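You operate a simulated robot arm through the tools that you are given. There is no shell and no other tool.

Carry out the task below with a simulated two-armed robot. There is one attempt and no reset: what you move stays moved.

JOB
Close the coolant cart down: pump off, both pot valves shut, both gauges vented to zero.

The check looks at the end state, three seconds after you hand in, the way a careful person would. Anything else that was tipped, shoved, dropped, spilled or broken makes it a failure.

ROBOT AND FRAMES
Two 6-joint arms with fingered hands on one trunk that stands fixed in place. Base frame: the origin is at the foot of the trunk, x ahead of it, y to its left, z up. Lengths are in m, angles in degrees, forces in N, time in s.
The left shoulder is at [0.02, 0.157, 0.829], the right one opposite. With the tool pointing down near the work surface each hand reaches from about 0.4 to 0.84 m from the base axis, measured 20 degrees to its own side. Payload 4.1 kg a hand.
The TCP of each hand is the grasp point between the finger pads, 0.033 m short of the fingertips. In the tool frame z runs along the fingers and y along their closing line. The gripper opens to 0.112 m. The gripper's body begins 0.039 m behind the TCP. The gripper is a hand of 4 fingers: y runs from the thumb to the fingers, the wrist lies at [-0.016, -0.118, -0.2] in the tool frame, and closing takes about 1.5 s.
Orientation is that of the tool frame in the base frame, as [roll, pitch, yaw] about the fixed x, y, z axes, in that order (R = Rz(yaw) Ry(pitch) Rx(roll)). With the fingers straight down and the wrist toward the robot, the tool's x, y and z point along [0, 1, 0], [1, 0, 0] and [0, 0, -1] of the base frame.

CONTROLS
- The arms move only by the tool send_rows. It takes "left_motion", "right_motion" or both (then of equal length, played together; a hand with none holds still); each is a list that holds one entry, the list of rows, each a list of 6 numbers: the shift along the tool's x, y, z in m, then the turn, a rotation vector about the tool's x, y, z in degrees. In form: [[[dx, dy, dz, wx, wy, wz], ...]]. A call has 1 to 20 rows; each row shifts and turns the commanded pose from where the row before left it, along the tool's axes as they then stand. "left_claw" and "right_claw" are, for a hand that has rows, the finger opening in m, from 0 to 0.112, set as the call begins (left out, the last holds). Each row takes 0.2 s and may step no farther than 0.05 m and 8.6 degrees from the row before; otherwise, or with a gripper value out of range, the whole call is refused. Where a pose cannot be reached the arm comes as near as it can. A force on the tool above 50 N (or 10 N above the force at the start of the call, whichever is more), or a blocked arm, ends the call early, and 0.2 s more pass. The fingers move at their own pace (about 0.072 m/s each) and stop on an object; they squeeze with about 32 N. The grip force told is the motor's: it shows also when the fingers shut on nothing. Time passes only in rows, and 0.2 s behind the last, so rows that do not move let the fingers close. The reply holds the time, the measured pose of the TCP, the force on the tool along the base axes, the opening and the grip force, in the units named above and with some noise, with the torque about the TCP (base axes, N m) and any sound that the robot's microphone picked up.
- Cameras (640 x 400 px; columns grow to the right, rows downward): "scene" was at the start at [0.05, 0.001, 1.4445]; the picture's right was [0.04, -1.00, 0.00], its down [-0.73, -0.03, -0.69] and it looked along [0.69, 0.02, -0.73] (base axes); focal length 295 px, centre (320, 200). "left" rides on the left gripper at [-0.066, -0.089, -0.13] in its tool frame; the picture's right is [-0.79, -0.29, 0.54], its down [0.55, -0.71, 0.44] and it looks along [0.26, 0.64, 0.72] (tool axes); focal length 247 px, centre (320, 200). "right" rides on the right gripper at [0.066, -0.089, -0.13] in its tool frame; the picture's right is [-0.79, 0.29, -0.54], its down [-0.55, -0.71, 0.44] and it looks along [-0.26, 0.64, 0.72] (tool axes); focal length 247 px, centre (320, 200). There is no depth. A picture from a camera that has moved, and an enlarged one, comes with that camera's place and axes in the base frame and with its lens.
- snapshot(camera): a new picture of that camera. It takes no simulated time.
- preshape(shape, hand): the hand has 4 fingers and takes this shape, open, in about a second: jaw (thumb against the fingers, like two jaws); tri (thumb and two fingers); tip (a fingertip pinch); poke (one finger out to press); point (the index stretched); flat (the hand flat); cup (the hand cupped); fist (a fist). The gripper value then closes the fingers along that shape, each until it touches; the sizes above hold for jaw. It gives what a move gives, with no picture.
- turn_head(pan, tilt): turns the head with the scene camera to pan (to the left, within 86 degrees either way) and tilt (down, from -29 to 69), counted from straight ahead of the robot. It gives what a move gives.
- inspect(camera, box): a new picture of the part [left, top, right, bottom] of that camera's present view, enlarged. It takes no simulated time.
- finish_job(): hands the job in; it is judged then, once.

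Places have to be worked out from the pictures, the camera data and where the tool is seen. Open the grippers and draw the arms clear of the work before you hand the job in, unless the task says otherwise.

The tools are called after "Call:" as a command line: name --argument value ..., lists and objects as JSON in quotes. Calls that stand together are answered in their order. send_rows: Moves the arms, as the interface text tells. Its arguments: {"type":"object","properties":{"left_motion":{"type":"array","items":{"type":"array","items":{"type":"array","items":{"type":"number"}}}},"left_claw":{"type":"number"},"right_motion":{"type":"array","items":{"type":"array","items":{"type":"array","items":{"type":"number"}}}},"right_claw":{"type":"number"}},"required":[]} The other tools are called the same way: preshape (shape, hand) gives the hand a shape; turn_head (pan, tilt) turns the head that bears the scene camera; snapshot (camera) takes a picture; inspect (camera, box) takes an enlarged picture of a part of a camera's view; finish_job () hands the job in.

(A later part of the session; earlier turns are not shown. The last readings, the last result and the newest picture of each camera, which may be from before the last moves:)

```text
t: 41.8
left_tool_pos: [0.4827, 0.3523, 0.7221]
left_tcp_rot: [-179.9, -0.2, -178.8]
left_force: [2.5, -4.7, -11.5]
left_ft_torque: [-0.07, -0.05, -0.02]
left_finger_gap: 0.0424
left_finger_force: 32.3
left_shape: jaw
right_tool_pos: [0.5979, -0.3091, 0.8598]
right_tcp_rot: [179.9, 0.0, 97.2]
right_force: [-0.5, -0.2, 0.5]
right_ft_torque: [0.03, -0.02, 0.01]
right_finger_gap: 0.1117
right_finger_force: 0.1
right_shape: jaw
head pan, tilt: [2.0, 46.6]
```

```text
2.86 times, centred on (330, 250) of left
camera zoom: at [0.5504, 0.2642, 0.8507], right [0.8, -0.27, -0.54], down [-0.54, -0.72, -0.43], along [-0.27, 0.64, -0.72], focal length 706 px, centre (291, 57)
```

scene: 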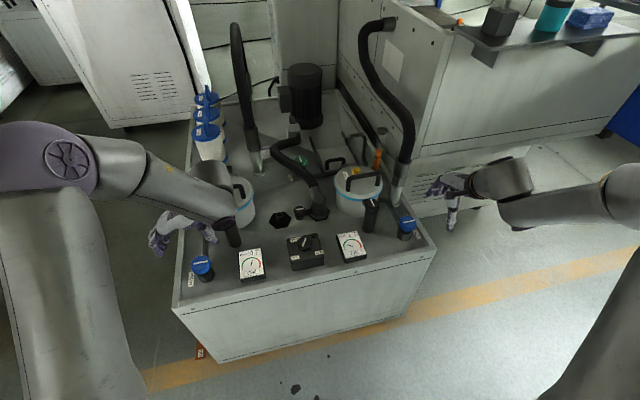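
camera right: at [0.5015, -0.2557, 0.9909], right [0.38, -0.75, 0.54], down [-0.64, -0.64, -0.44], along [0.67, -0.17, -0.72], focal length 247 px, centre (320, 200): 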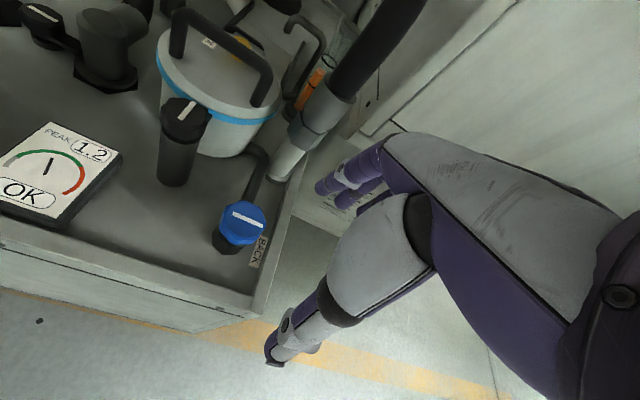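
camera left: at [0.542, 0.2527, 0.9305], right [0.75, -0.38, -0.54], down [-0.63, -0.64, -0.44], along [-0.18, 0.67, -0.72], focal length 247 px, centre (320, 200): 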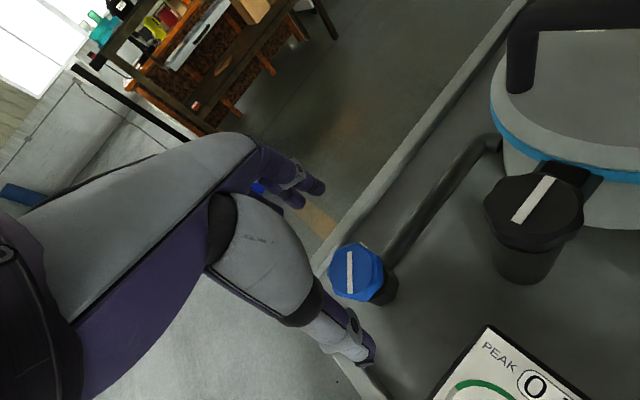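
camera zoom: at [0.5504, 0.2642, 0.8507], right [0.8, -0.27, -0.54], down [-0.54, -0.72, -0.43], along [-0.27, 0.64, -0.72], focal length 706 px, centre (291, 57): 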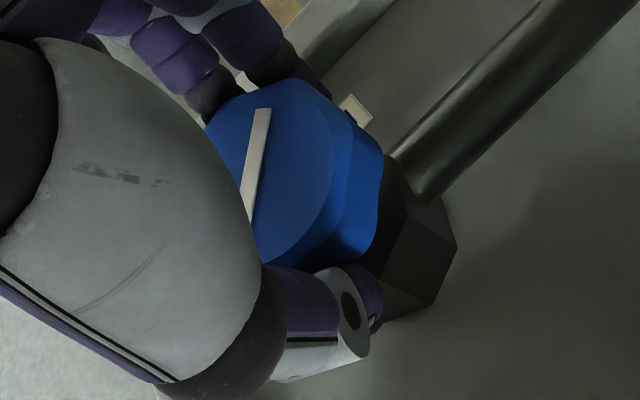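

The FRONT knob is gripped again. I turn clockwise another 49°, staying within the arm's range, then check the mark.

Call:
send_rows --left_motion '[[[0, 0, 0, 0, 0, 7], [0, 0, 0, 0, 0, 7], [0, 0, 0, 0, 0, 7], [0, 0, 0, 0, 0, 7], [0, 0, 0, 0, 0, 7], [0, 0, 0, 0, 0, 7], [0, 0, 0, 0, 0, 7], [0, 0, 0, 0, 0, 0]]]'

Call:
inspect --camera "left" --box '[240, 180, 420, 320]'

Call:
inspect --camera "scene" --box '[170, 200, 290, 290]'

```text
t: 43.6
left_tool_pos: [0.4818, 0.3522, 0.7228]
left_tcp_rot: [-179.7, -0.1, 132.5]
left_force: [-18.4, 5.1, -27.2]
left_ft_torque: [0.06, 0.51, 0.54]
left_finger_gap: 0.0399
left_finger_force: 32.2
left_shape: jaw
right_tool_pos: [0.5978, -0.309, 0.8614]
right_tcp_rot: [-179.9, 0.0, 97.3]
right_force: [-0.7, -0.2, 0.4]
right_ft_torque: [0.01, -0.01, 0.0]
right_finger_gap: 0.1118
right_finger_force: 0.1
right_shape: jaw
head pan, tilt: [2.0, 46.6]
```

```text
2.86 times, centred on (330, 250) of left
camera zoom: at [0.4596, 0.2441, 0.852], right [0.32, -0.78, -0.54], down [-0.9, -0.07, -0.43], along [0.3, 0.62, -0.72], focal length 706 px, centre (291, 57)
```

zoom: 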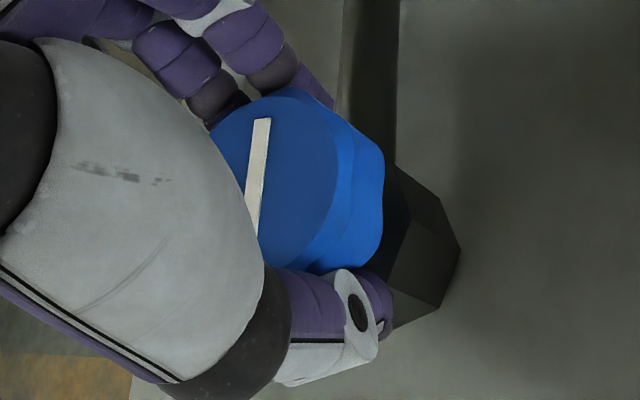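

```text
4.44 times, centred on (230, 245) of scene
camera zoom: at [0.0501, 0.0017, 1.4445], right [0.04, -1.0, 0.0], down [-0.73, -0.03, -0.69], along [0.69, 0.02, -0.73], focal length 1312 px, centre (720, 0)
```

zoom: 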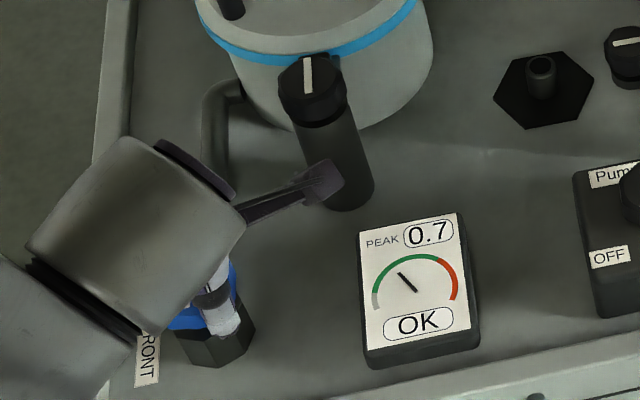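

The mark is now about 90° from where it began and the torque about z has risen to 0.54 N m, so the stop is close. I push 6° more to seat it.

Call:
send_rows --left_motion '[[[0, 0, 0, 0, 0, 4], [0, 0, 0, 0, 0, 3], [0, 0, 0, 0, 0, 0]]]'

Call:
inspect --camera "left" --box '[240, 180, 420, 320]'

```text
t: 44.4
left_tool_pos: [0.483, 0.3519, 0.7238]
left_tcp_rot: [-179.8, 0.0, 125.4]
left_force: [-12.9, -1.0, -28.6]
left_ft_torque: [0.07, 0.19, 0.33]
left_finger_gap: 0.0391
left_finger_force: 32.3
left_shape: jaw
right_tool_pos: [0.5977, -0.3091, 0.8609]
right_tcp_rot: [180.0, 0.0, 97.2]
right_force: [0.2, 0.2, -0.2]
right_ft_torque: [-0.01, 0.02, 0.01]
right_finger_gap: 0.1118
right_finger_force: 0.0
right_shape: jaw
head pan, tilt: [2.0, 46.6]
```

```text
2.86 times, centred on (330, 250) of left
camera zoom: at [0.4474, 0.2461, 0.8527], right [0.22, -0.81, -0.54], down [-0.9, 0.04, -0.43], along [0.37, 0.58, -0.72], focal length 706 px, centre (291, 57)
```

zoom: 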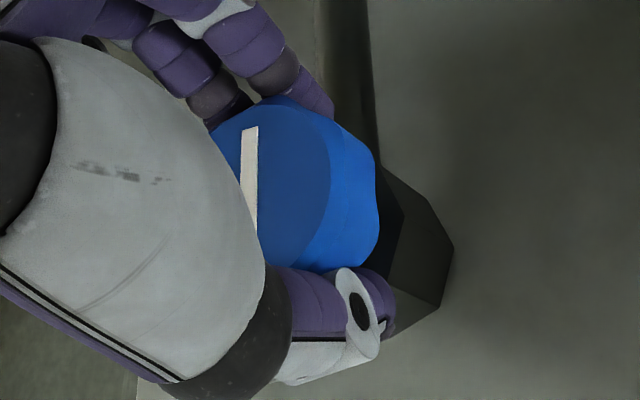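

The fingers now slip while the mark stays put, so the FRONT valve is at its clockwise stop. I open the hand without turning it, raise, and check the mark and gauges.

Call:
send_rows --left_motion '[[[0, 0, 0, 0, 0, 0], [0, 0, 0, 0, 0, 0], [0, 0, 0, 0, 0, 0], [0, 0, 0, 0, 0, 0], [0, 0, 0, 0, 0, 0], [0, 0, 0, 0, 0, 0], [0, 0, -0.03, 0, 0, 0], [0, 0, -0.04, 0, 0, 0], [0, 0, -0.04, 0, 0, 0], [0, 0, 0, 0, 0, 0]]]' --left_claw 0.112

Call:
inspect --camera "left" --box '[260, 180, 460, 340]'

Call:
inspect --camera "scene" --box '[170, 200, 290, 290]'

Call:
inspect --camera "scene" --box '[330, 225, 380, 270]'

Call:
inspect --camera "scene" --box '[232, 240, 272, 290]'

```text
t: 46.6
left_tool_pos: [0.4831, 0.3508, 0.8346]
left_tcp_rot: [180.0, 0.0, 125.3]
left_force: [0.4, 0.0, -0.2]
left_ft_torque: [-0.01, 0.03, 0.0]
left_finger_gap: 0.1117
left_finger_force: 0.1
left_shape: jaw
right_tool_pos: [0.5985, -0.31, 0.8598]
right_tcp_rot: [-180.0, -0.1, 97.2]
right_force: [0.2, -0.3, 0.4]
right_ft_torque: [0.0, 0.01, -0.01]
right_finger_gap: 0.1116
right_finger_force: 0.0
right_shape: jaw
head pan, tilt: [2.0, 46.6]
```

```text
2.50 times, centred on (360, 260) of left
camera zoom: at [0.4485, 0.2459, 0.9639], right [0.22, -0.81, -0.54], down [-0.9, 0.04, -0.43], along [0.37, 0.58, -0.72], focal length 617 px, centre (220, 50)
```

zoom: 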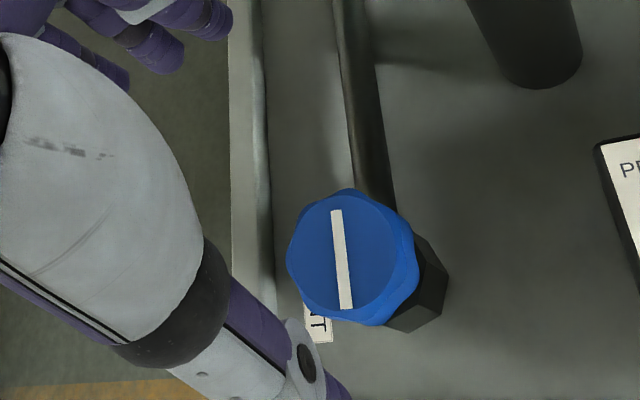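

```text
4.44 times, centred on (230, 245) of scene
camera zoom: at [0.0501, 0.0011, 1.4445], right [0.04, -1.0, 0.0], down [-0.73, -0.03, -0.69], along [0.69, 0.02, -0.73], focal length 1312 px, centre (720, 0)
```

zoom: 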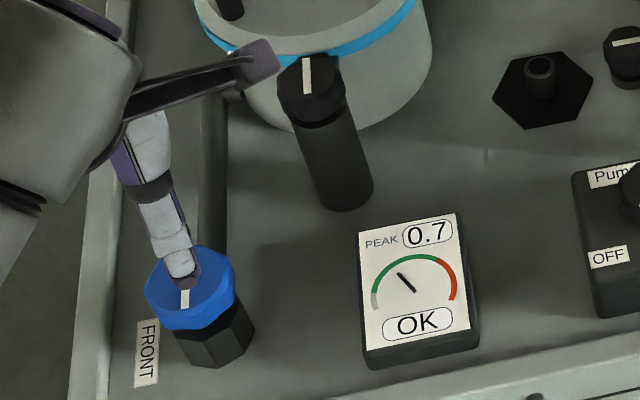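

```text
8.89 times, centred on (355, 248) of scene
camera zoom: at [0.0501, 0.0011, 1.4445], right [0.04, -1.0, 0.0], down [-0.73, -0.03, -0.69], along [0.69, 0.02, -0.73], focal length 2624 px, centre (9, -222)
```

zoom: 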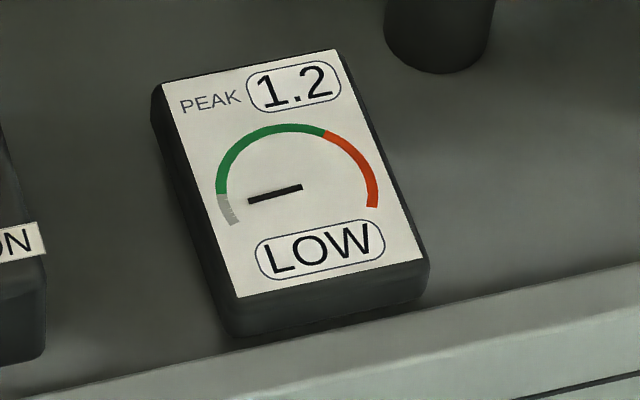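

```text
8.00 times, centred on (252, 265) of scene
camera zoom: at [0.0501, 0.0011, 1.4445], right [0.04, -1.0, 0.0], down [-0.73, -0.03, -0.69], along [0.69, 0.02, -0.73], focal length 2362 px, centre (864, -320)
```

zoom: 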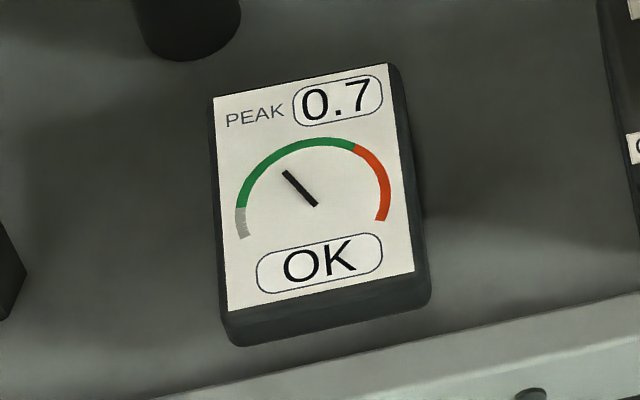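

FRONT valve: the mark has turned a full 90° to its stop and the left gauge has stopped falling, so its pressure is trapped and it's shut. Now the BACK valve with the right hand; I move the left hand clear and zoom on the right blue knob to refine its place.

Call:
send_rows --left_motion '[[[0, -0.02, -0.03, 0, 0, 0], [0, -0.03, -0.03, 0, 0, 0], [0, -0.03, 0, 0, 0, 0], [0, -0.02, 0, 0, 0, 0], [0, 0, 0, 0, 0, 0]]]'

Call:
inspect --camera "right" --box '[190, 180, 290, 270]'

Call:
inspect --camera "scene" --box '[385, 200, 435, 245]'

```text
t: 47.8
left_tool_pos: [0.4292, 0.3041, 0.9003]
left_tcp_rot: [-179.9, 0.1, 125.3]
left_force: [0.6, -0.3, 0.2]
left_ft_torque: [-0.04, 0.0, -0.03]
left_finger_gap: 0.1116
left_finger_force: 0.1
left_shape: jaw
left hand out of reach, approached as far as the arm can: row 3, 4
right_tool_pos: [0.599, -0.3098, 0.8606]
right_tcp_rot: [-180.0, 0.0, 97.2]
right_force: [0.4, -0.4, -0.3]
right_ft_torque: [-0.03, 0.01, 0.03]
right_finger_gap: 0.1118
right_finger_force: 0.1
right_shape: jaw
head pan, tilt: [2.0, 46.6]
```

```text
4.44 times, centred on (240, 225) of right
camera zoom: at [0.5015, -0.2557, 0.9909], right [0.38, -0.75, 0.54], down [-0.64, -0.64, -0.44], along [0.67, -0.17, -0.72], focal length 1098 px, centre (676, 89)
```

zoom: 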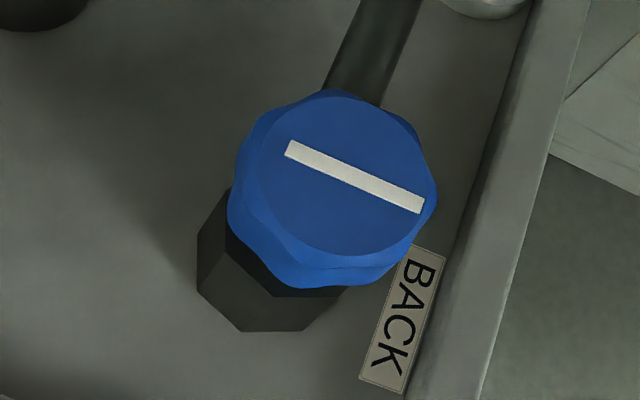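

```text
8.89 times, centred on (410, 222) of scene
camera zoom: at [0.05, 0.001, 1.4445], right [0.04, -1.0, 0.0], down [-0.73, -0.03, -0.69], along [0.69, 0.02, -0.73], focal length 2624 px, centre (-480, 0)
```

zoom: 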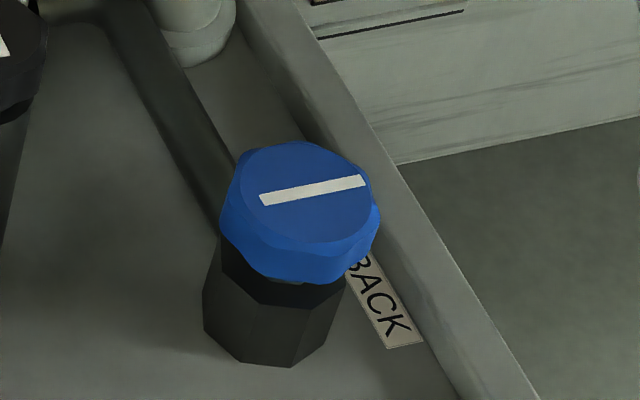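

BACK knob centre is at about (0.6457, -0.2575, 0.728), its mark still across the pipe. I rotate the right hand clockwise 27° and move above it, keeping clear of the riser pipe behind.

Call:
send_rows --right_motion '[[[0, 0, 0, 0, 0, 6.8], [0, 0, 0, 0, 0, 6.8], [0, 0, 0, 0, 0, 6.8], [0, 0, 0, 0, 0, 6.8], [0.0326, 0.013, 0, 0, 0, 0], [0.0326, 0.013, 0, 0, 0, 0], [0, 0, 0, 0, 0, 0]]]'

Call:
snapshot --camera "right"

Call:
snapshot --camera "scene"

```text
t: 49.4
left_tool_pos: [0.4294, 0.3034, 0.9001]
left_tcp_rot: [-180.0, 0.1, 125.4]
left_force: [0.4, 0.9, -0.6]
left_ft_torque: [-0.01, 0.0, 0.0]
left_finger_gap: 0.1118
left_finger_force: 0.0
left_shape: jaw
right_tool_pos: [0.6465, -0.2579, 0.8608]
right_tcp_rot: [180.0, 0.1, 70.1]
right_force: [0.3, 0.5, -0.4]
right_ft_torque: [0.02, 0.05, 0.01]
right_finger_gap: 0.1118
right_finger_force: 0.0
right_shape: jaw
head pan, tilt: [2.0, 46.6]
```

```text
taken
camera right: at [0.5855, -0.1661, 0.9917], right [0.0, -0.84, 0.54], down [-0.86, -0.28, -0.44], along [0.52, -0.46, -0.72], focal length 247 px, centre (320, 200)
```

right: 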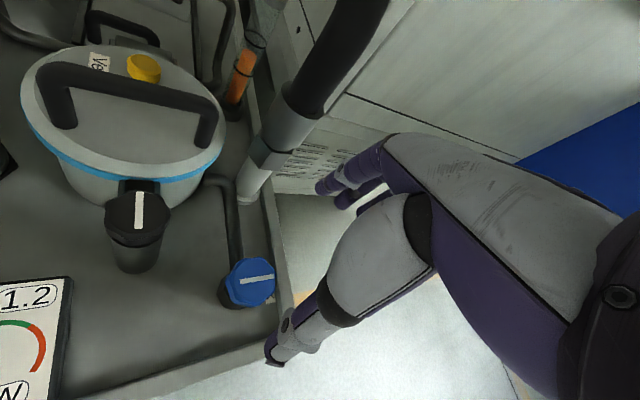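

```text
taken
```

scene: 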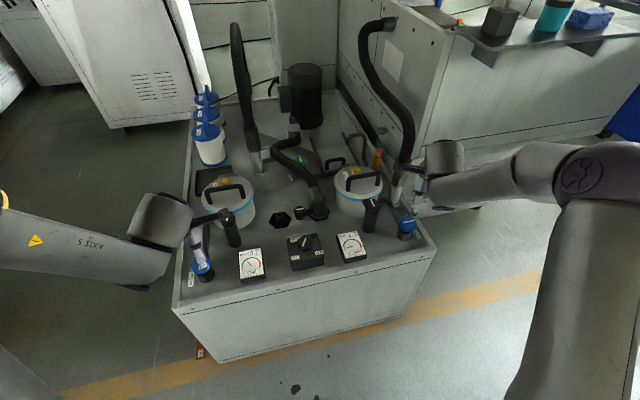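

The right hand is above the BACK knob with the riser pipe about 6 cm away from the fingers. I descend to TCP z of about 0.735.

Call:
send_rows --right_motion '[[[0.002, 0.0005, 0.03, 0, 0, 0], [0, 0, 0.03, 0, 0, 0], [0, 0, 0.03, 0, 0, 0], [0, 0, 0.02, 0, 0, 0], [0, 0, 0.015, 0, 0, 0], [0, 0, 0, 0, 0, 0]]]'

Call:
snapshot --camera "right"

Call:
inspect --camera "scene" --box '[330, 150, 470, 260]'

```text
t: 50.8
left_tool_pos: [0.4299, 0.3038, 0.8991]
left_tcp_rot: [-179.9, 0.0, 125.4]
left_force: [0.3, 0.4, -0.3]
left_ft_torque: [-0.04, 0.01, 0.02]
left_finger_gap: 0.1116
left_finger_force: 0.2
left_shape: jaw
right_tool_pos: [0.6477, -0.2559, 0.7355]
right_tcp_rot: [-180.0, 0.1, 70.1]
right_force: [0.5, -0.7, 0.5]
right_ft_torque: [0.02, -0.01, 0.0]
right_finger_gap: 0.1117
right_finger_force: 0.1
right_shape: jaw
head pan, tilt: [2.0, 46.6]
```

```text
taken
camera right: at [0.5867, -0.1636, 0.8664], right [0.0, -0.84, 0.54], down [-0.86, -0.28, -0.44], along [0.52, -0.46, -0.72], focal length 247 px, centre (320, 200)
```

right: 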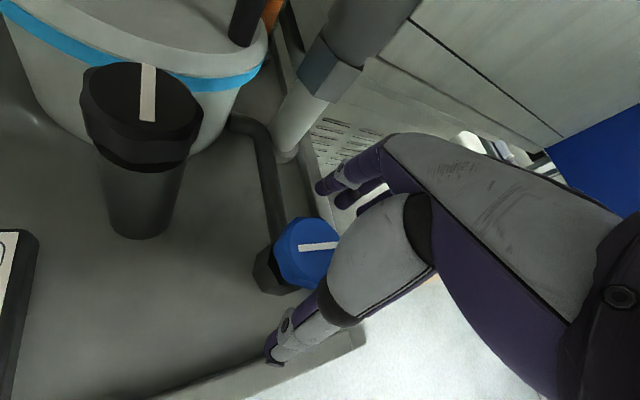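

```text
3.64 times, centred on (400, 205) of scene
camera zoom: at [0.05, 0.001, 1.4445], right [0.04, -1.0, 0.0], down [-0.73, -0.03, -0.69], along [0.69, 0.02, -0.73], focal length 1074 px, centre (29, 182)
```

zoom: 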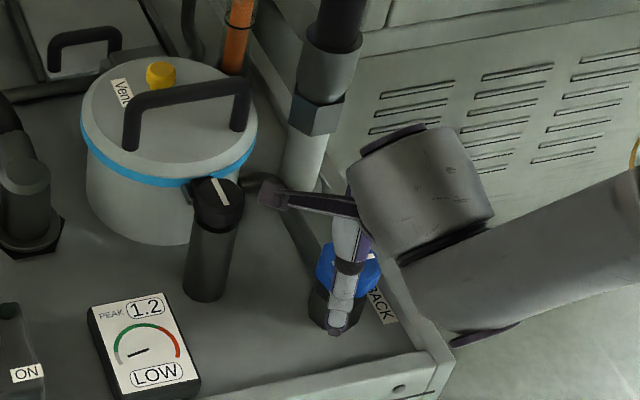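

The knob sits between thumb and fingers with no contact. I close the right hand and turn clockwise in steps, stopping short of the riser.

Call:
send_rows --right_motion '[[[0, 0, 0, 0, 0, 0], [0, 0, 0, 0, 0, 0], [0, 0, 0, 0, 0, 0], [0, 0, 0, 0, 0, 0], [0, 0, 0, 0, 0, 0], [0, 0, 0, 0, 0, 0], [0, 0, 0, 0, 0, 0]]]' --right_claw 0.0

Call:
send_rows --right_motion '[[[0, 0, 0, 0, 0, 7], [0, 0, 0, 0, 0, 7], [0, 0, 0, 0, 0, 7], [0, 0, 0, 0, 0, 7], [0, 0, 0, 0, 0, 7], [0, 0, 0, 0, 0, 0]]]'

Call:
snapshot --camera "right"

Call:
inspect --camera "scene" --box '[330, 150, 470, 260]'

```text
t: 52.4
left_tool_pos: [0.4301, 0.3042, 0.8996]
left_tcp_rot: [-179.9, 0.0, 125.4]
left_force: [0.5, -0.1, -0.8]
left_ft_torque: [0.0, 0.02, 0.0]
left_finger_gap: 0.1116
left_finger_force: 0.1
left_shape: jaw
right_tool_pos: [0.6463, -0.2549, 0.7354]
right_tcp_rot: [-179.9, 0.0, 69.9]
right_force: [-5.0, -1.3, -0.5]
right_ft_torque: [-0.03, 0.05, -0.03]
right_finger_gap: 0.0445
right_finger_force: 31.7
right_shape: jaw
head pan, tilt: [2.0, 46.6]
```

```text
t: 53.8
left_tool_pos: [0.4282, 0.3041, 0.9004]
left_tcp_rot: [-179.9, 0.0, 125.4]
left_force: [0.2, 0.3, 0.2]
left_ft_torque: [-0.03, -0.01, 0.03]
left_finger_gap: 0.1115
left_finger_force: 0.0
left_shape: jaw
right_tool_pos: [0.6487, -0.2531, 0.7347]
right_tcp_rot: [-180.0, -0.1, 34.9]
right_force: [-1.1, 10.5, 3.3]
right_ft_torque: [0.25, 0.05, 0.1]
right_finger_gap: 0.044
right_finger_force: 31.8
right_shape: jaw
head pan, tilt: [2.0, 46.6]
```

```text
taken
camera right: at [0.6507, -0.144, 0.8662], right [-0.48, -0.69, 0.54], down [-0.86, 0.26, -0.44], along [0.16, -0.67, -0.72], focal length 247 px, centre (320, 200)
```

right: 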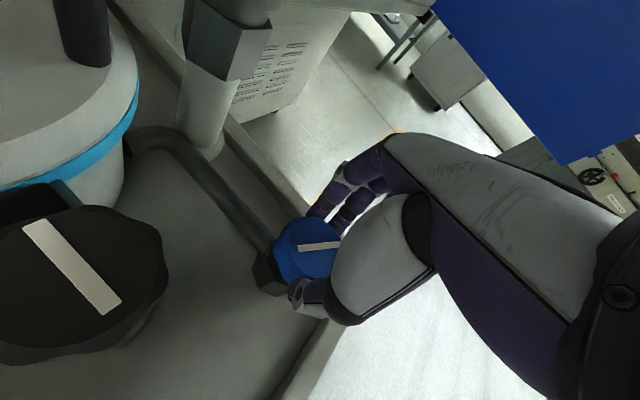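

```text
3.64 times, centred on (400, 205) of scene
camera zoom: at [0.0499, 0.0014, 1.4445], right [0.04, -1.0, 0.0], down [-0.73, -0.03, -0.69], along [0.69, 0.02, -0.73], focal length 1074 px, centre (29, 182)
```

zoom: 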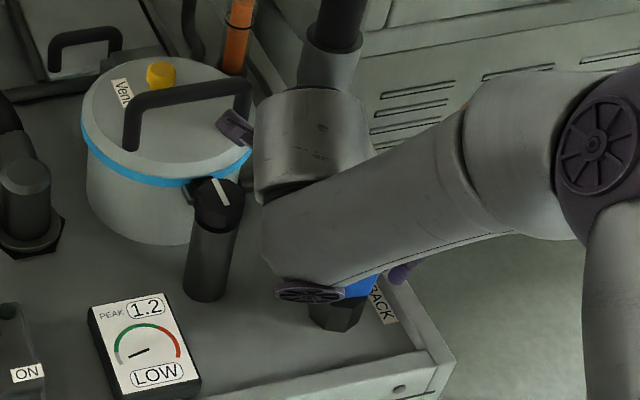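

The BACK knob follows the hand with little torque. I continue 35° more, to a hand heading of about -90°.

Call:
send_rows --right_motion '[[[0, 0, 0, 0, 0, 7], [0, 0, 0, 0, 0, 7], [0, 0, 0, 0, 0, 7], [0, 0, 0, 0, 0, 7], [0, 0, 0, 0, 0, 7], [0, 0, 0, 0, 0, 0]]]'

Call:
snapshot --camera "right"

Call:
inspect --camera "scene" --box '[330, 150, 470, 260]'

```text
t: 55.2
left_tool_pos: [0.4291, 0.3036, 0.8996]
left_tcp_rot: [-179.9, 0.0, 125.4]
left_force: [0.1, 0.3, -0.6]
left_ft_torque: [0.0, 0.0, -0.02]
left_finger_gap: 0.1117
left_finger_force: 0.0
left_shape: jaw
right_tool_pos: [0.6483, -0.2543, 0.7364]
right_tcp_rot: [-179.9, -0.1, 0.0]
right_force: [9.8, 12.7, 3.8]
right_ft_torque: [0.38, -0.25, 0.12]
right_finger_gap: 0.0442
right_finger_force: 32.0
right_shape: jaw
head pan, tilt: [2.0, 46.6]
```

```text
taken
camera right: at [0.7133, -0.1655, 0.8663], right [-0.79, -0.29, 0.54], down [-0.55, 0.71, -0.43], along [-0.26, -0.64, -0.72], focal length 247 px, centre (320, 200)
```

right: 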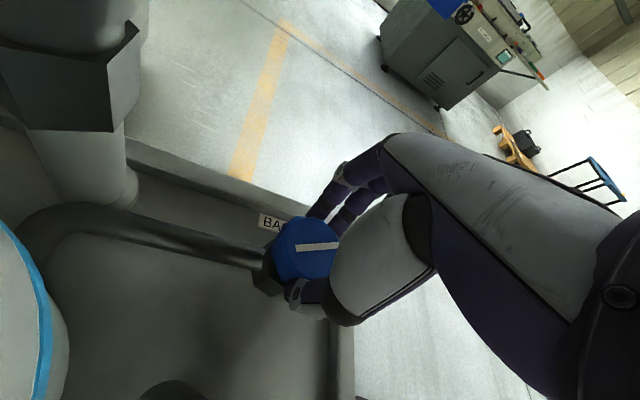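

```text
3.64 times, centred on (400, 205) of scene
camera zoom: at [0.0502, 0.0014, 1.4445], right [0.04, -1.0, 0.0], down [-0.73, -0.03, -0.69], along [0.69, 0.02, -0.73], focal length 1074 px, centre (29, 182)
```

zoom: 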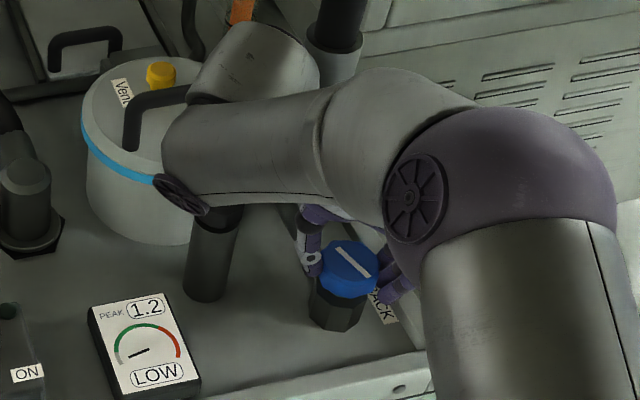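

It turned 70° with no slip. To keep the wrist camera clear of the riser, I release, raise, rotate back 50° and regrip for the last part.

Call:
send_rows --right_motion '[[[0, 0, 0, 0, 0, 0], [0, 0, 0, 0, 0, 0], [0, 0, 0, 0, 0, 0], [0, 0, 0, 0, 0, 0], [0, 0, 0, 0, 0, 0], [0, 0, 0, 0, 0, 0], [0, 0, -0.03, 0, 0, 0], [0, 0, -0.04, 0, 0, 0], [0, 0, 0, 0, 0, -8.4], [0, 0, 0, 0, 0, -8.4], [0, 0, 0, 0, 0, -8.4], [0, 0, 0, 0, 0, -8.4], [0, 0, 0, 0, 0, -8.4], [0, 0, 0, 0, 0, -8.4], [0, 0, 0, 0, 0, 0]]]' --right_claw 0.112

Call:
snapshot --camera "right"

Call:
inspect --camera "scene" --box '[330, 150, 470, 260]'

```text
t: 58.4
left_tool_pos: [0.4301, 0.3038, 0.8996]
left_tcp_rot: [-180.0, 0.0, 125.3]
left_force: [0.0, 0.8, 0.2]
left_ft_torque: [0.02, 0.01, -0.02]
left_finger_gap: 0.1115
left_finger_force: 0.1
left_shape: jaw
right_tool_pos: [0.6469, -0.256, 0.8049]
right_tcp_rot: [-179.9, 0.0, 50.5]
right_force: [-0.3, 0.0, -0.4]
right_ft_torque: [0.02, 0.03, 0.02]
right_finger_gap: 0.1119
right_finger_force: 0.0
right_shape: jaw
head pan, tilt: [2.0, 46.6]
```

```text
taken
camera right: at [0.62, -0.1489, 0.9356], right [-0.28, -0.79, 0.54], down [-0.9, 0.03, -0.43], along [0.33, -0.61, -0.72], focal length 247 px, centre (320, 200)
```

right: 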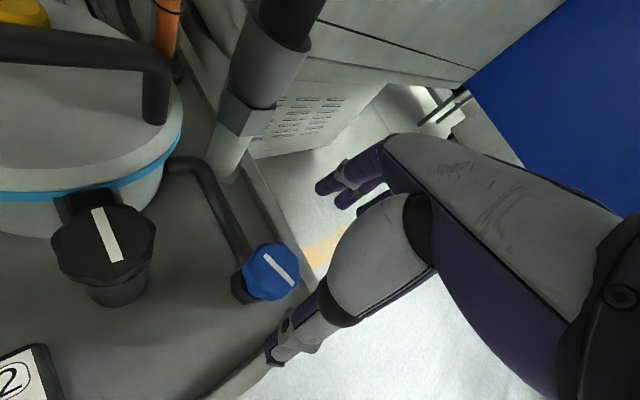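

```text
3.64 times, centred on (400, 205) of scene
camera zoom: at [0.0501, 0.0011, 1.4445], right [0.04, -1.0, 0.0], down [-0.73, -0.03, -0.69], along [0.69, 0.02, -0.73], focal length 1074 px, centre (29, 182)
```

zoom: 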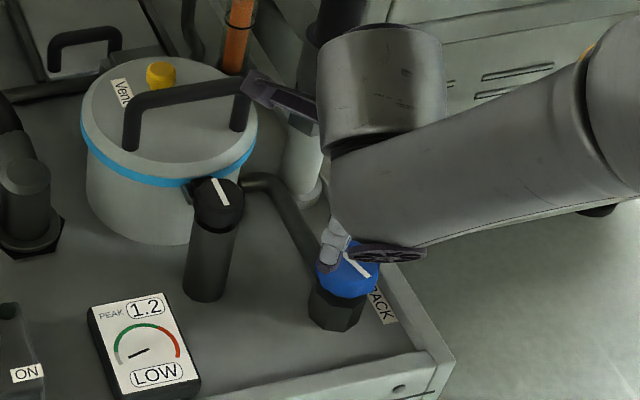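

The BACK mark has turned about 72°. I re-centre, descend, regrip and turn the rest to the stop.

Call:
send_rows --right_motion '[[[0.0025, 0, 0.02, 0, 0, 0], [0, 0, 0.02, 0, 0, 0], [0, 0, 0.018, 0, 0, 0], [0, 0, 0.013, 0, 0, 0], [0, 0, 0, 0, 0, 0]]]'

Call:
send_rows --right_motion '[[[0, 0, 0, 0, 0, 0], [0, 0, 0, 0, 0, 0], [0, 0, 0, 0, 0, 0], [0, 0, 0, 0, 0, 0], [0, 0, 0, 0, 0, 0], [0, 0, 0, 0, 0, 0], [0, 0, 0, 0, 0, 0]]]' --right_claw 0.0

Call:
send_rows --right_motion '[[[0, 0, 0, 0, 0, 6], [0, 0, 0, 0, 0, 6], [0, 0, 0, 0, 0, 6], [0, 0, 0, 0, 0, 5], [0, 0, 0, 0, 0, 0]]]'

Call:
inspect --camera "right" --box '[220, 180, 400, 320]'

```text
t: 59.6
left_tool_pos: [0.431, 0.3039, 0.8999]
left_tcp_rot: [-179.9, 0.0, 125.4]
left_force: [0.0, -0.7, -0.1]
left_ft_torque: [0.03, 0.0, -0.06]
left_finger_gap: 0.1118
left_finger_force: 0.0
left_shape: jaw
right_tool_pos: [0.6479, -0.2546, 0.7335]
right_tcp_rot: [180.0, 0.1, 50.4]
right_force: [0.0, 0.2, -0.4]
right_ft_torque: [-0.02, -0.02, 0.03]
right_finger_gap: 0.1115
right_finger_force: 0.0
right_shape: jaw
head pan, tilt: [2.0, 46.6]
```

```text
t: 61.2
left_tool_pos: [0.4292, 0.304, 0.8996]
left_tcp_rot: [-179.8, 0.1, 125.4]
left_force: [-0.4, -0.4, 0.2]
left_ft_torque: [-0.03, -0.02, -0.02]
left_finger_gap: 0.1117
left_finger_force: 0.0
left_shape: jaw
right_tool_pos: [0.6494, -0.2531, 0.7332]
right_tcp_rot: [-179.9, 0.0, 50.5]
right_force: [-2.8, 3.4, -0.8]
right_ft_torque: [0.02, 0.04, -0.02]
right_finger_gap: 0.0447
right_finger_force: 31.7
right_shape: jaw
head pan, tilt: [2.0, 46.6]
```

```text
t: 62.4
left_tool_pos: [0.4301, 0.3048, 0.9009]
left_tcp_rot: [-179.9, 0.0, 125.4]
left_force: [0.0, -0.2, 0.8]
left_ft_torque: [-0.01, -0.03, -0.05]
left_finger_gap: 0.1114
left_finger_force: 0.1
left_shape: jaw
right_tool_pos: [0.6495, -0.2528, 0.7348]
right_tcp_rot: [-179.9, -0.1, 27.5]
right_force: [10.0, 11.0, -10.0]
right_ft_torque: [0.19, -0.33, 0.37]
right_finger_gap: 0.0441
right_finger_force: 31.8
right_shape: jaw
head pan, tilt: [2.0, 46.6]
```

```text
2.86 times, centred on (310, 250) of right
camera zoom: at [0.667, -0.1438, 0.8647], right [-0.57, -0.62, 0.54], down [-0.82, 0.38, -0.43], along [0.07, -0.69, -0.72], focal length 706 px, centre (349, 57)
```

zoom: 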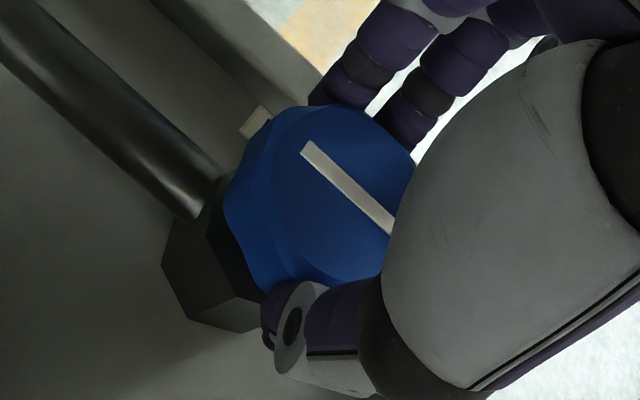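

Torque has risen to 0.37 N m after 23°, so the stop is near. I add 7° to seat it and check whether the mark still moves.

Call:
send_rows --right_motion '[[[0, 0, 0, 0, 0, 4], [0, 0, 0, 0, 0, 3], [0, 0, 0, 0, 0, 0]]]'

Call:
inspect --camera "right" --box '[220, 180, 400, 320]'

```text
t: 63.2
left_tool_pos: [0.4302, 0.3036, 0.9007]
left_tcp_rot: [-179.9, 0.1, 125.4]
left_force: [-0.4, 0.6, 0.2]
left_ft_torque: [-0.02, 0.02, 0.01]
left_finger_gap: 0.1117
left_finger_force: 0.1
left_shape: jaw
right_tool_pos: [0.6509, -0.2533, 0.735]
right_tcp_rot: [-179.9, -0.2, 20.7]
right_force: [17.2, 12.9, -7.6]
right_ft_torque: [0.15, -0.54, 0.75]
right_finger_gap: 0.0431
right_finger_force: 31.7
right_shape: jaw
head pan, tilt: [2.0, 46.6]
```

```text
2.86 times, centred on (310, 250) of right
camera zoom: at [0.6803, -0.147, 0.8649], right [-0.64, -0.55, 0.54], down [-0.77, 0.47, -0.44], along [-0.01, -0.69, -0.72], focal length 706 px, centre (349, 57)
```

zoom: 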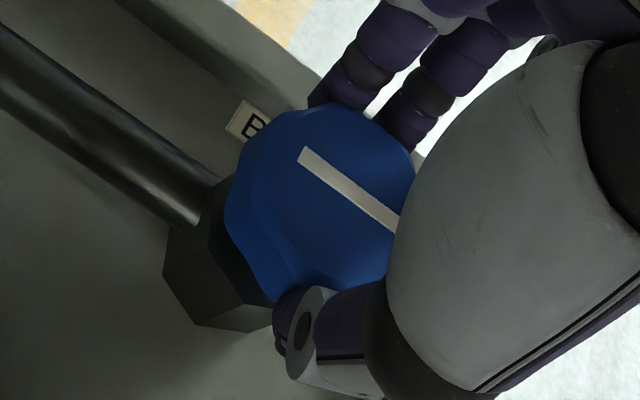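

Torque jumped to 0.75 N m, so the BACK valve is on its stop. I open, raise the right hand, and verify the mark and gauges.

Call:
send_rows --right_motion '[[[0, 0, 0, 0, 0, 0], [0, 0, 0, 0, 0, 0], [0, 0, 0, 0, 0, 0], [0, 0, 0, 0, 0, 0], [0, 0, 0, 0, 0, 0], [0, 0, 0, 0, 0, 0], [0, 0, -0.03, 0, 0, 0], [0, 0, -0.04, 0, 0, 0], [0, 0, -0.04, 0, 0, 0], [0, 0, 0, 0, 0, -8.4], [0, 0, 0, 0, 0, -8.4], [0, 0, 0, 0, 0, -8.4], [0, 0, 0, 0, 0, -8.4], [0, 0, 0, 0, 0, -8.4], [0, 0, 0, 0, 0, -8.4], [0, 0, 0, 0, 0, -8.4], [0, 0, 0, 0, 0, 0]]]' --right_claw 0.112

Call:
snapshot --camera "right"

Call:
inspect --camera "right" --box '[190, 220, 320, 330]'

Call:
inspect --camera "scene" --box '[232, 240, 272, 290]'

Call:
inspect --camera "scene" --box '[330, 225, 380, 270]'

Call:
snapshot --camera "scene"

```text
t: 66.8
left_tool_pos: [0.4297, 0.3033, 0.9007]
left_tcp_rot: [-179.9, -0.1, 125.3]
left_force: [0.2, 0.9, -0.4]
left_ft_torque: [-0.02, -0.02, 0.0]
left_finger_gap: 0.1117
left_finger_force: 0.1
left_shape: jaw
right_tool_pos: [0.6497, -0.2555, 0.8427]
right_tcp_rot: [-180.0, 0.1, 79.2]
right_force: [0.1, 0.3, -0.4]
right_ft_torque: [0.04, -0.02, -0.01]
right_finger_gap: 0.1119
right_finger_force: 0.1
right_shape: jaw
head pan, tilt: [2.0, 46.6]
```

```text
taken
camera right: at [0.5738, -0.1731, 0.9742], right [0.14, -0.83, 0.54], down [-0.8, -0.41, -0.44], along [0.58, -0.37, -0.72], focal length 247 px, centre (320, 200)
```

right: 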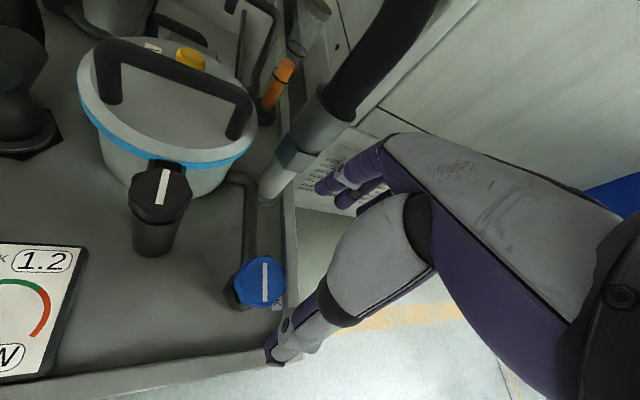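

```text
3.64 times, centred on (255, 275) of right
camera zoom: at [0.5738, -0.1731, 0.9742], right [0.14, -0.83, 0.54], down [-0.8, -0.41, -0.44], along [0.58, -0.37, -0.72], focal length 898 px, centre (556, -73)
```

zoom: 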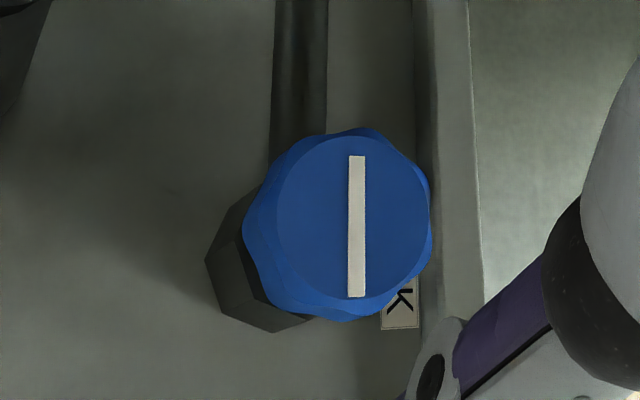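

```text
8.00 times, centred on (252, 265) of scene
camera zoom: at [0.05, 0.0011, 1.4445], right [0.04, -1.0, 0.0], down [-0.73, -0.03, -0.69], along [0.69, 0.02, -0.73], focal length 2362 px, centre (864, -320)
```

zoom: 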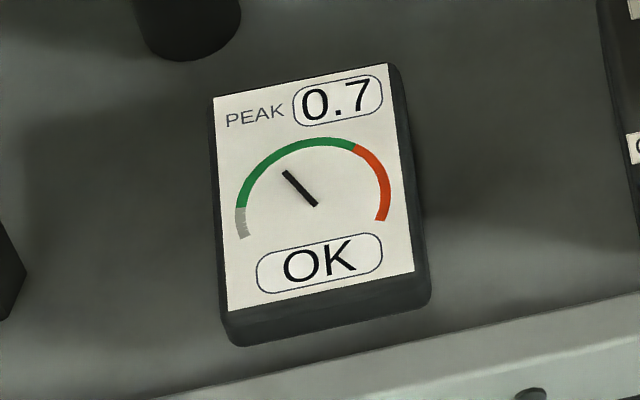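

```text
8.89 times, centred on (355, 248) of scene
camera zoom: at [0.05, 0.0011, 1.4445], right [0.04, -1.0, 0.0], down [-0.73, -0.03, -0.69], along [0.69, 0.02, -0.73], focal length 2624 px, centre (9, -222)
```

zoom: 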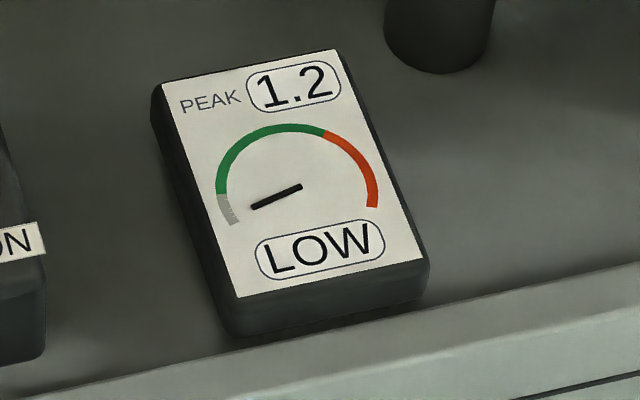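

```text
taken
```

scene: 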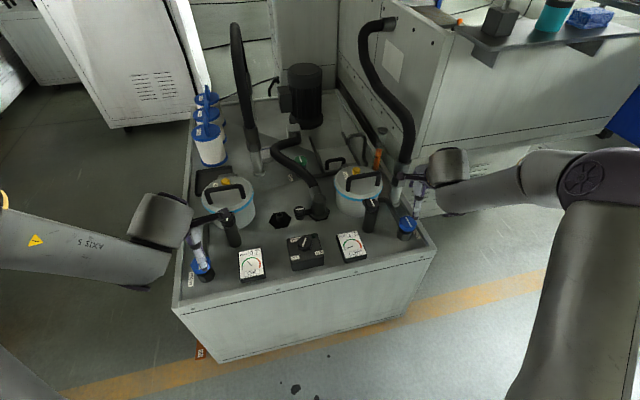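

The left gauge hasn't moved for 20 s, so FRONT is fully shut, and the BACK mark now matches it, at its stop. Next come the vents: I close the left hand to use its fingertips as a presser, align it with the cart, and move above the left yellow vent (about 0.751, 0.337, 0.784), staying well over the handle.

Call:
send_rows --left_motion '[[[0, 0, -0.01, 0, 0, 6.4], [0, 0, -0.01, 0, 0, 6.4], [0, 0, -0.01, 0, 0, 6.4], [-0.0071, 0.0397, 0, 0, 0, 0], [-0.0071, 0.0397, 0, 0, 0, 0], [-0.0071, 0.0397, 0, 0, 0, 0], [-0.0071, 0.0397, 0, 0, 0, 0], [-0.0071, 0.0397, 0, 0, 0, 0], [-0.0071, 0.0397, 0, 0, 0, 0], [-0.0071, 0.0397, 0, 0, 0, 0], [0, 0, 0, 0, 0, 0]]]' --left_claw 0.0

Call:
snapshot --camera "scene"

Call:
snapshot --camera "left"

Call:
inspect --camera "scene" --box '[330, 225, 380, 270]'

```text
t: 69.2
left_tool_pos: [0.7107, 0.3344, 0.9291]
left_tcp_rot: [180.0, 0.0, 106.1]
left_force: [-0.4, 0.2, 0.8]
left_ft_torque: [-0.02, 0.02, 0.01]
left_finger_gap: 0.0001
left_finger_force: 32.2
left_shape: jaw
right_tool_pos: [0.6498, -0.2543, 0.8439]
right_tcp_rot: [180.0, 0.1, 79.2]
right_force: [0.1, 0.5, 1.0]
right_ft_torque: [0.01, -0.01, -0.03]
right_finger_gap: 0.1118
right_finger_force: 0.0
right_shape: jaw
head pan, tilt: [2.0, 46.6]
```

```text
taken
```

scene: 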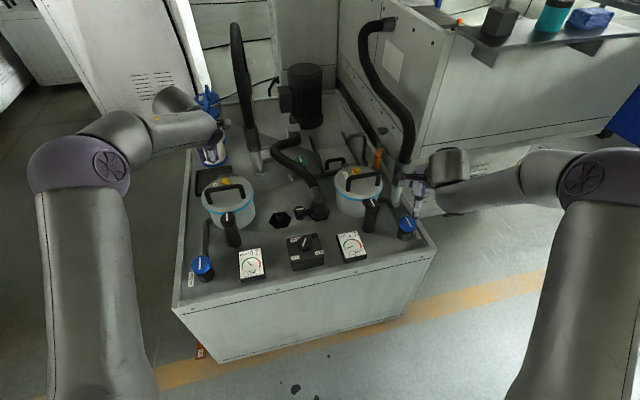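

```text
taken
camera left: at [0.6431, 0.2457, 1.0587], right [-0.06, -0.84, -0.54], down [-0.84, 0.33, -0.43], along [0.55, 0.43, -0.72], focal length 247 px, centre (320, 200)
```

left: 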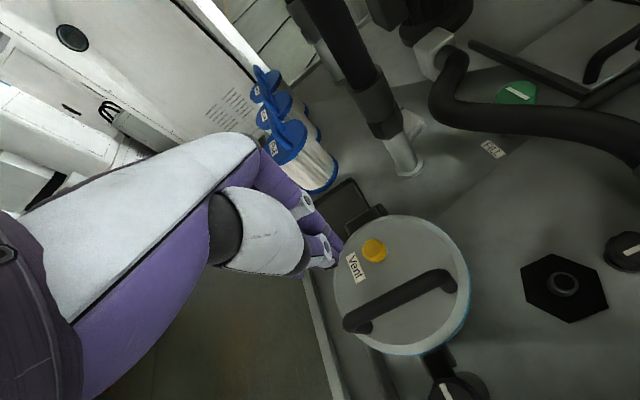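

```text
8.89 times, centred on (355, 248) of scene
camera zoom: at [0.0499, 0.001, 1.4445], right [0.04, -1.0, 0.0], down [-0.73, -0.03, -0.69], along [0.69, 0.02, -0.73], focal length 2624 px, centre (9, -222)
```

zoom: 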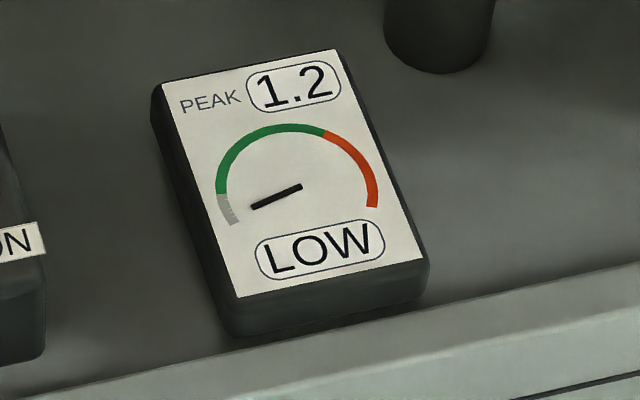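

The right gauge is frozen too, just above zero, so both valves hold. The yellow vent top works out at (0.7565, 0.339, 0.779); I move over it and lower the closed fingertips to about 1.5 cm above it.

Call:
send_rows --left_motion '[[[-0.0083, 0.0453, 0, 0, 0, 0], [0, 0, 0.03, 0, 0, 0], [0, 0, 0.03, 0, 0, 0], [0, 0, 0.025, 0, 0, 0], [0, 0, 0.013, 0, 0, 0], [0, 0, 0, 0, 0, 0]]]'

Call:
snapshot --camera "left"

Call:
inspect --camera "scene" --box '[180, 140, 280, 220]'

Call:
inspect --camera "left" --box '[240, 190, 420, 330]'

```text
t: 70.6
left_tool_pos: [0.758, 0.3368, 0.8317]
left_tcp_rot: [-179.9, 0.0, 106.2]
left_force: [-0.6, 0.0, -0.5]
left_ft_torque: [-0.01, -0.01, 0.02]
left_finger_gap: 0.0001
left_finger_force: 32.2
left_shape: jaw
right_tool_pos: [0.6496, -0.2541, 0.8434]
right_tcp_rot: [179.9, 0.0, 79.2]
right_force: [-0.1, 0.0, -1.0]
right_ft_torque: [-0.01, -0.01, -0.01]
right_finger_gap: 0.1115
right_finger_force: 0.0
right_shape: jaw
head pan, tilt: [2.0, 46.6]
```

```text
taken
camera left: at [0.6903, 0.2502, 0.9609], right [-0.05, -0.84, -0.54], down [-0.84, 0.33, -0.44], along [0.55, 0.43, -0.72], focal length 247 px, centre (320, 200)
```

left: 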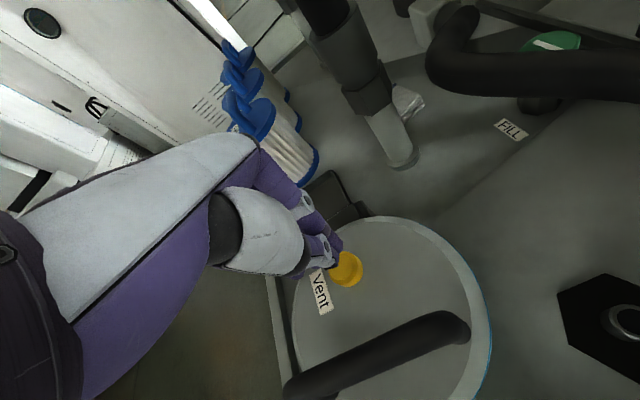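

```text
5.00 times, centred on (230, 180) of scene
camera zoom: at [0.05, 0.001, 1.4445], right [0.04, -1.0, 0.0], down [-0.73, -0.03, -0.69], along [0.69, 0.02, -0.73], focal length 1476 px, centre (770, 300)
```

zoom: 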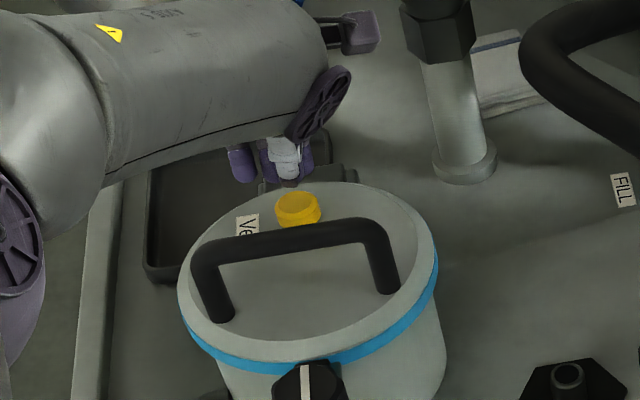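

```text
2.86 times, centred on (330, 260) of left
camera zoom: at [0.6903, 0.2502, 0.9609], right [-0.05, -0.84, -0.54], down [-0.84, 0.33, -0.44], along [0.55, 0.43, -0.72], focal length 706 px, centre (291, 29)
```

zoom: 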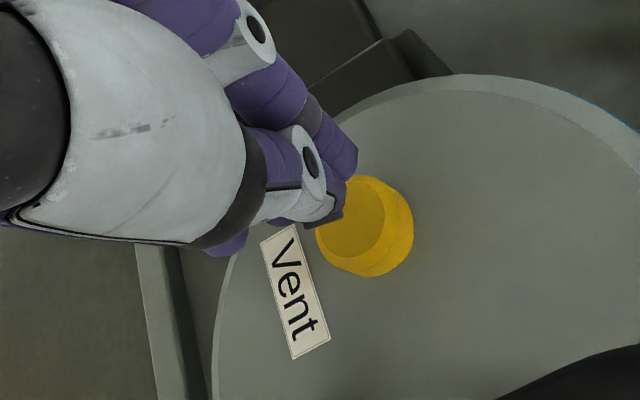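

Tips are about 2 cm above and within 4 mm of the vent's centre. I nudge over it and lower in small steps until contact, watching force and gauge.

Call:
send_rows --left_motion '[[[0.004, 0, 0.008, 0, 0, 0], [0, 0, 0.008, 0, 0, 0], [0, 0, 0.003, 0, 0, 0], [0, 0, 0.003, 0, 0, 0], [0, 0, 0, 0, 0, 0]]]'

Call:
inspect --camera "left" --box '[240, 190, 420, 330]'

Call:
inspect --camera "scene" --box '[190, 150, 290, 290]'

```text
t: 71.8
left_tool_pos: [0.7541, 0.3409, 0.8105]
left_tcp_rot: [179.9, 0.1, 106.2]
left_force: [0.7, 0.2, 4.2]
left_ft_torque: [0.11, -0.03, -0.02]
left_finger_gap: 0.0001
left_finger_force: 32.1
left_shape: jaw
right_tool_pos: [0.6485, -0.2535, 0.8435]
right_tcp_rot: [-179.9, 0.1, 79.2]
right_force: [0.3, -0.5, 0.0]
right_ft_torque: [-0.01, 0.0, -0.02]
right_finger_gap: 0.1114
right_finger_force: 0.1
right_shape: jaw
head pan, tilt: [2.0, 46.6]
heard: click
```

```text
2.86 times, centred on (330, 260) of left
camera zoom: at [0.6879, 0.2536, 0.9387], right [-0.05, -0.84, -0.54], down [-0.84, 0.33, -0.44], along [0.55, 0.43, -0.72], focal length 706 px, centre (291, 29)
```

zoom: 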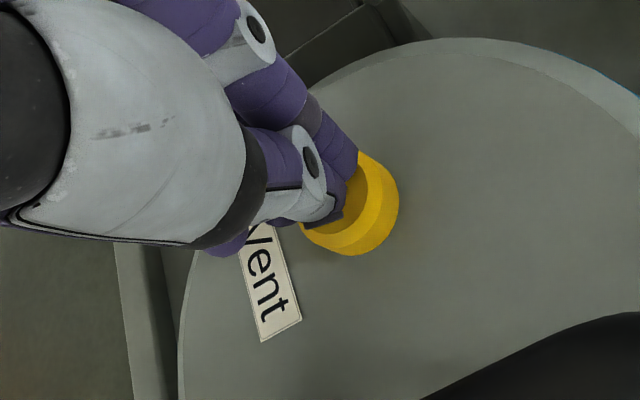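

```text
2.86 times, centred on (240, 220) of scene
camera zoom: at [0.0499, 0.001, 1.4445], right [0.04, -1.0, 0.0], down [-0.73, -0.03, -0.69], along [0.69, 0.02, -0.73], focal length 844 px, centre (549, 143)
```

zoom: 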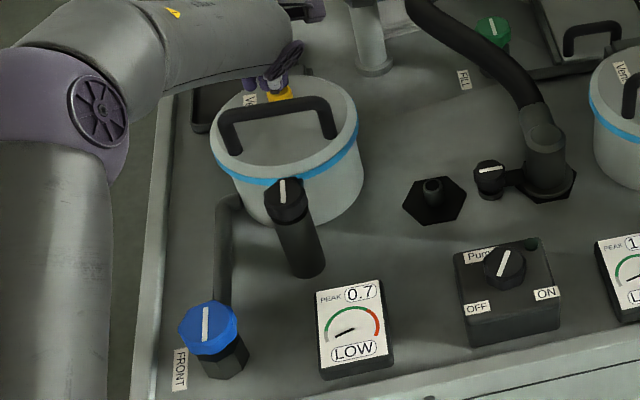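

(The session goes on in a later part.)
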